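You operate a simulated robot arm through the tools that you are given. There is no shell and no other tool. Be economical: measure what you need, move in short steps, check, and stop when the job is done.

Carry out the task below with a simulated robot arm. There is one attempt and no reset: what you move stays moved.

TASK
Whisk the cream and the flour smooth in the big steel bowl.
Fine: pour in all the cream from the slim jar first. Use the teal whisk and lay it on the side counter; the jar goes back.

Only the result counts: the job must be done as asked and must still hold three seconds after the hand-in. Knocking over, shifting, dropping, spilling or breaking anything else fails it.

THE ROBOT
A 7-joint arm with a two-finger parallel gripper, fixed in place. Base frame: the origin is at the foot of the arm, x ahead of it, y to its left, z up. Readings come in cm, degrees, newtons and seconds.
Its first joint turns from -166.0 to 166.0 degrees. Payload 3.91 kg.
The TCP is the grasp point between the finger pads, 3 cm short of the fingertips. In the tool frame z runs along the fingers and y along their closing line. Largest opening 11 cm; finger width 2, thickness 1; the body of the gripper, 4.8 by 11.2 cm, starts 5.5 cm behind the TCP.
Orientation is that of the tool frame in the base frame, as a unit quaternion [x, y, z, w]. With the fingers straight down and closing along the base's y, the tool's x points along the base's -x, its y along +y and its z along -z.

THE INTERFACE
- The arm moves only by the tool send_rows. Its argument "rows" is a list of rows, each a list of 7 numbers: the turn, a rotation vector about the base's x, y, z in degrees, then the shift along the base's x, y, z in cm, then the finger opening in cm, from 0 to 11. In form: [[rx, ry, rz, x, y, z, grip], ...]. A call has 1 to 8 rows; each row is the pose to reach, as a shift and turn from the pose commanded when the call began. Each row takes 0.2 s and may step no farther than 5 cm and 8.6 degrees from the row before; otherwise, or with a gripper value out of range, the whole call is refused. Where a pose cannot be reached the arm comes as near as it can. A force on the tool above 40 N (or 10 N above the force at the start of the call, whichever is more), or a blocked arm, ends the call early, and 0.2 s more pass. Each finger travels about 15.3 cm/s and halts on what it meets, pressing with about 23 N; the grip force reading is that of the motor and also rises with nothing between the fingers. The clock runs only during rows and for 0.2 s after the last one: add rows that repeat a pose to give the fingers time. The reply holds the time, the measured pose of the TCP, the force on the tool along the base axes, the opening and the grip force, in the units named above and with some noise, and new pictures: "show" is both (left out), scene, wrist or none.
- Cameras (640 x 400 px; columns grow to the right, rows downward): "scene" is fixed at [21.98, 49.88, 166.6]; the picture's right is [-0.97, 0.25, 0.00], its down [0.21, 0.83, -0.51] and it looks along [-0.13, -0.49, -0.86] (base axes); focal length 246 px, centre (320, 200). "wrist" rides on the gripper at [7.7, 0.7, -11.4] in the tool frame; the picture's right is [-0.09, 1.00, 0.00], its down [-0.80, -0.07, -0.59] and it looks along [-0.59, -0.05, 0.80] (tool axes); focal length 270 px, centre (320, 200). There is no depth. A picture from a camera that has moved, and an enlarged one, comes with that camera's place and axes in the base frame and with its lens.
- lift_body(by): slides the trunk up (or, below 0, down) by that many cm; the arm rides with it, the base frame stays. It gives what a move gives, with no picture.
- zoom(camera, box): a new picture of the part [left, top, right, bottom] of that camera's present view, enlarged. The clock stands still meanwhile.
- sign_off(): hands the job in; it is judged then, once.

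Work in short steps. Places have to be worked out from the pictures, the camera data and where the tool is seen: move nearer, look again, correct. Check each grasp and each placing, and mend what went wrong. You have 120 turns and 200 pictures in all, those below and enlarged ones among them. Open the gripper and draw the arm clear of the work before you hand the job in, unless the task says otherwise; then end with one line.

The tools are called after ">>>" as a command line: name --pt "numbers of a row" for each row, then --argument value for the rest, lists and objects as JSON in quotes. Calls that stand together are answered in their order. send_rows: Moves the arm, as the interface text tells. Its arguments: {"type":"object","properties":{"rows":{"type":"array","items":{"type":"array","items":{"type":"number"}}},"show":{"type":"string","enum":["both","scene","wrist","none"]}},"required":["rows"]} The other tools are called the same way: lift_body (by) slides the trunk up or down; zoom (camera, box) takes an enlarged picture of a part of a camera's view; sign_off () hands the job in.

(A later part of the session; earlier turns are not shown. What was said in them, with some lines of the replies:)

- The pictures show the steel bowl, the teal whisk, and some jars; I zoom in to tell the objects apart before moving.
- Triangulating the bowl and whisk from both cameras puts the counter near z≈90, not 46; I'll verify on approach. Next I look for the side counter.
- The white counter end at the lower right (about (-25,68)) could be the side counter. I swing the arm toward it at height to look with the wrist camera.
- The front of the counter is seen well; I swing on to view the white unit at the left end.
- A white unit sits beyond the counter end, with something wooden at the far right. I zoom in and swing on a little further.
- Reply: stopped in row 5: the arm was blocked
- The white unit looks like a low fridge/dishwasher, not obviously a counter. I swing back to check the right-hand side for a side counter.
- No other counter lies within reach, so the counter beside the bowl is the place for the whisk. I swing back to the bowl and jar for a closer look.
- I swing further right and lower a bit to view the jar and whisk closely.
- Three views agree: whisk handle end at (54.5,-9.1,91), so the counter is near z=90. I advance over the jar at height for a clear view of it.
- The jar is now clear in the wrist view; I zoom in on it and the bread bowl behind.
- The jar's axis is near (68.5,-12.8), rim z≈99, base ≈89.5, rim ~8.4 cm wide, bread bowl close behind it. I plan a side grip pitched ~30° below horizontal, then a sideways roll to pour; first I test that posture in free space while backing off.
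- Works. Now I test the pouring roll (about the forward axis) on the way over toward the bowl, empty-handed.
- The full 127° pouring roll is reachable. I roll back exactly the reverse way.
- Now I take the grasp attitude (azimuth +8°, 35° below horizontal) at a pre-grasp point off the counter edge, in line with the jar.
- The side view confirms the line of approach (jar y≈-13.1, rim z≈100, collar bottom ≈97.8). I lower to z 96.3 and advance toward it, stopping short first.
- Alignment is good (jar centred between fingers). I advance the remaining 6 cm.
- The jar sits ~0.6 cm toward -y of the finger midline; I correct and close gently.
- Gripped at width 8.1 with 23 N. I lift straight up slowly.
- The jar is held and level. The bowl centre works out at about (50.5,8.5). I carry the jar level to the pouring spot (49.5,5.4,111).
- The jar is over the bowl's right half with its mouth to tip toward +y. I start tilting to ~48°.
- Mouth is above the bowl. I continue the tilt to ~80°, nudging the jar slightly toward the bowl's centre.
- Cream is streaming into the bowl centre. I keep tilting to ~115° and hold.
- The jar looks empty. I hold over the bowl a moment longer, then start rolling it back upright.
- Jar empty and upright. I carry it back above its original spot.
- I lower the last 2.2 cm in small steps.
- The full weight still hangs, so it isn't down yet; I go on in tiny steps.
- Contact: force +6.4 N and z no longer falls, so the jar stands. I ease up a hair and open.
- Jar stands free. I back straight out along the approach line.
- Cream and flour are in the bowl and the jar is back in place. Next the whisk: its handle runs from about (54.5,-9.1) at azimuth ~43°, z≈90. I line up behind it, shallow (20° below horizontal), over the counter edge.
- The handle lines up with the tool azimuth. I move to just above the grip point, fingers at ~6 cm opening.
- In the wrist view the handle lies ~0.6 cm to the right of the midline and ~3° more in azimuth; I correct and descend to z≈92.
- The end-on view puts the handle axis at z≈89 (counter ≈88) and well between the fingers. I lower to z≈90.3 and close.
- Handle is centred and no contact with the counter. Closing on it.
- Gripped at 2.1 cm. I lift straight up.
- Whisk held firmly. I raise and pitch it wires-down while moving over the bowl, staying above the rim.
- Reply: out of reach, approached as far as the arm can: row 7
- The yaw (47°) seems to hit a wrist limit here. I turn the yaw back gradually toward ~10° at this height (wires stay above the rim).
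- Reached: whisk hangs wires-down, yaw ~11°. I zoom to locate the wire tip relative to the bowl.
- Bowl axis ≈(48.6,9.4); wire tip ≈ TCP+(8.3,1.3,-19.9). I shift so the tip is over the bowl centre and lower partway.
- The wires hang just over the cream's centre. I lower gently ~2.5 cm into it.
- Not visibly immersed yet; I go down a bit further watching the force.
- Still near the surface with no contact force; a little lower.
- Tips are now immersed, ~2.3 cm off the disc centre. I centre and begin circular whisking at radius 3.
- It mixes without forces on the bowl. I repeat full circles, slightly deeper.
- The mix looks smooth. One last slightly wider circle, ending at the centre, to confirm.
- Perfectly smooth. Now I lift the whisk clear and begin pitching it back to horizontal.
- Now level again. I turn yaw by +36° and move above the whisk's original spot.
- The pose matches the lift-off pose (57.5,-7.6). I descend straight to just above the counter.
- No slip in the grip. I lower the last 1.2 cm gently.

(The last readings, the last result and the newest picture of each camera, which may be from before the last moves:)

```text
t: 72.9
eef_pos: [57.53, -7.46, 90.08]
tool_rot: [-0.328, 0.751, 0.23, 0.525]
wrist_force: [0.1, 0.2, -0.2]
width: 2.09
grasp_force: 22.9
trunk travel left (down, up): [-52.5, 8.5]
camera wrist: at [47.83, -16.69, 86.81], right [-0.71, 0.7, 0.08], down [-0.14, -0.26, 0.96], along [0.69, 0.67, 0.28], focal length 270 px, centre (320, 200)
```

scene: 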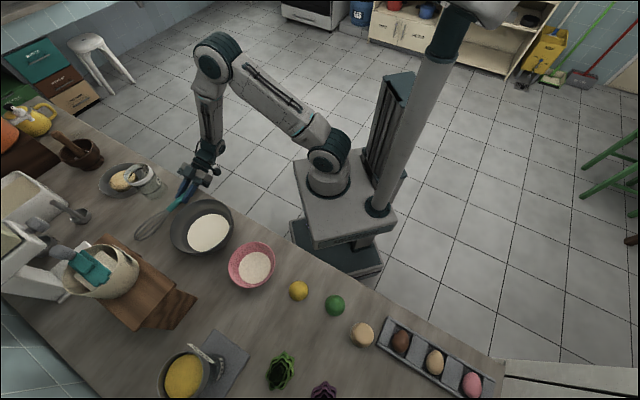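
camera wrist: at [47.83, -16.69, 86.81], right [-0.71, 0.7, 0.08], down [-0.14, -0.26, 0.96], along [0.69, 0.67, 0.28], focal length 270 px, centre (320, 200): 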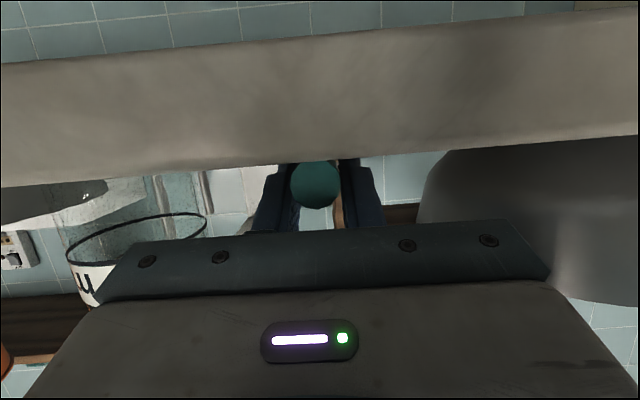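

Same height as at the grasp (z≈90.1), so it rests on the counter within a millimetre or two. I open the fingers slowly to 6 cm.

>>> send_rows --pt "0 0 0 0 0 0 2.4" --pt "0 0 0 0 0 0 3.5" --pt "0 0 0 0 0 0 5" --pt "0 0 0 0 0 0 6" --pt "0 0 0 0 0 0 6" --show "wrist"

>>> zoom --camera "scene" --box '[110, 150, 250, 260]'

```text
t: 74.1
eef_pos: [57.71, -7.35, 90.12]
tool_rot: [-0.327, 0.751, 0.229, 0.526]
wrist_force: [0.3, 0.9, 0.3]
width: 6.0
grasp_force: 0.1
trunk travel left (down, up): [-52.5, 8.5]
camera wrist: at [47.83, -16.69, 86.82], right [-0.71, 0.7, 0.08], down [-0.14, -0.26, 0.96], along [0.69, 0.67, 0.28], focal length 270 px, centre (320, 200)
```

wrist: 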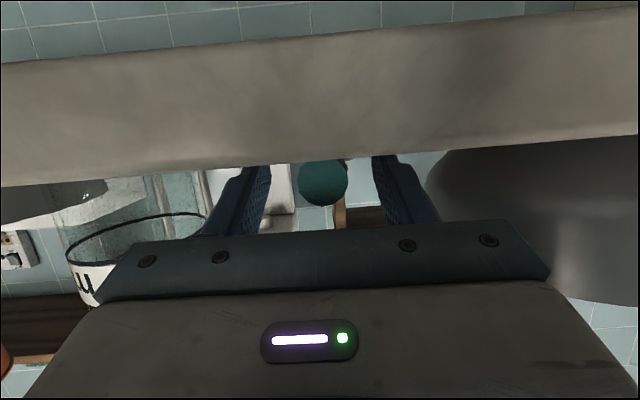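

```text
3.64 times, centred on (180, 205) of scene
camera zoom: at [21.98, 49.88, 166.6], right [-0.97, 0.25, 0.0], down [0.21, 0.83, -0.51], along [-0.13, -0.49, -0.86], focal length 895 px, centre (829, 182)
```

zoom: 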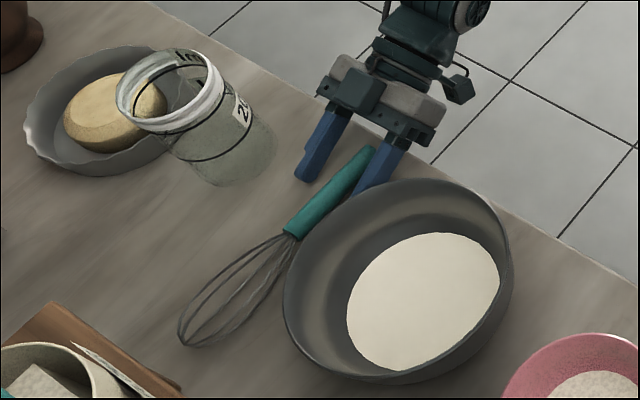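

The whisk lies flat on the counter. I raise straight up and draw the arm back.

>>> send_rows --pt "0 0 0 0 0 1.5 6" --pt "0 0 0 0 0 5 6" --pt "0 0 0 0 0 10 6" --pt "0 0 0 -2 -2 14 8" --pt "0 0 0 -5 -5 16 10" --pt "0 0 0 -8 -8 17 11" --pt "0 0 0 -11 -9 18 11" --show "both"

>>> zoom --camera "scene" --box '[90, 140, 290, 290]'

```text
t: 75.7
eef_pos: [46.64, -16.29, 108.31]
tool_rot: [-0.327, 0.751, 0.228, 0.526]
wrist_force: [0.4, -0.1, -0.3]
width: 10.99
grasp_force: 0.1
trunk travel left (down, up): [-52.5, 8.5]
camera wrist: at [36.93, -25.58, 104.98], right [-0.71, 0.7, 0.08], down [-0.14, -0.26, 0.96], along [0.69, 0.67, 0.28], focal length 270 px, centre (320, 200)
```

scene: 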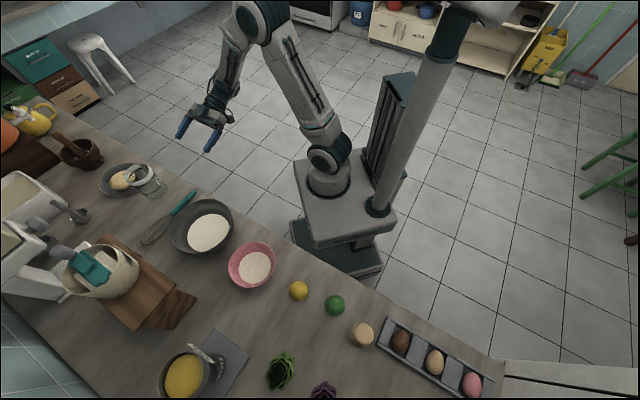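
wrist: 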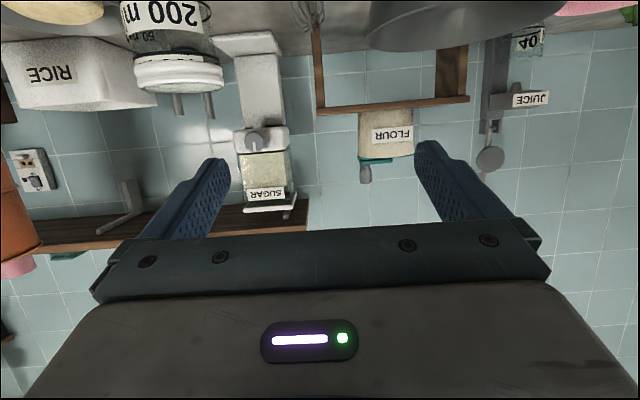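

```text
2.67 times, centred on (190, 215) of scene
camera zoom: at [21.98, 49.88, 166.6], right [-0.97, 0.25, 0.0], down [0.21, 0.83, -0.51], along [-0.13, -0.49, -0.86], focal length 656 px, centre (667, 160)
```

zoom: 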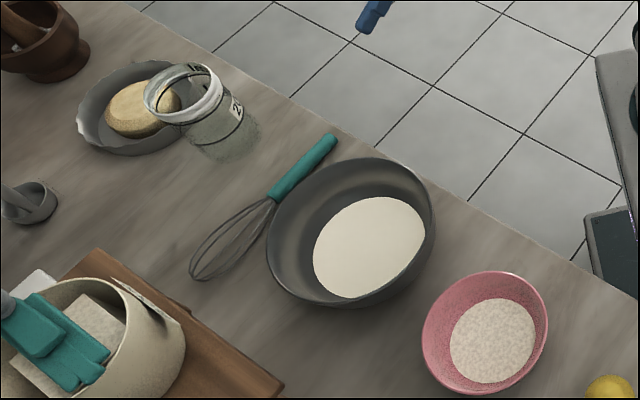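

The mix is smooth, the jar is back in place, the whisk lies on the counter, and the arm is clear with the gripper open. Handing in.

>>> sign_off

```text
The job is handed in.
```

All the cream from the slim jar went into the big steel bowl and was whisked smooth with the flour. The jar is back in its place. The teal whisk is on the counter beside the bowl, at its original spot, because I found no separate side counter within the arm's reach.
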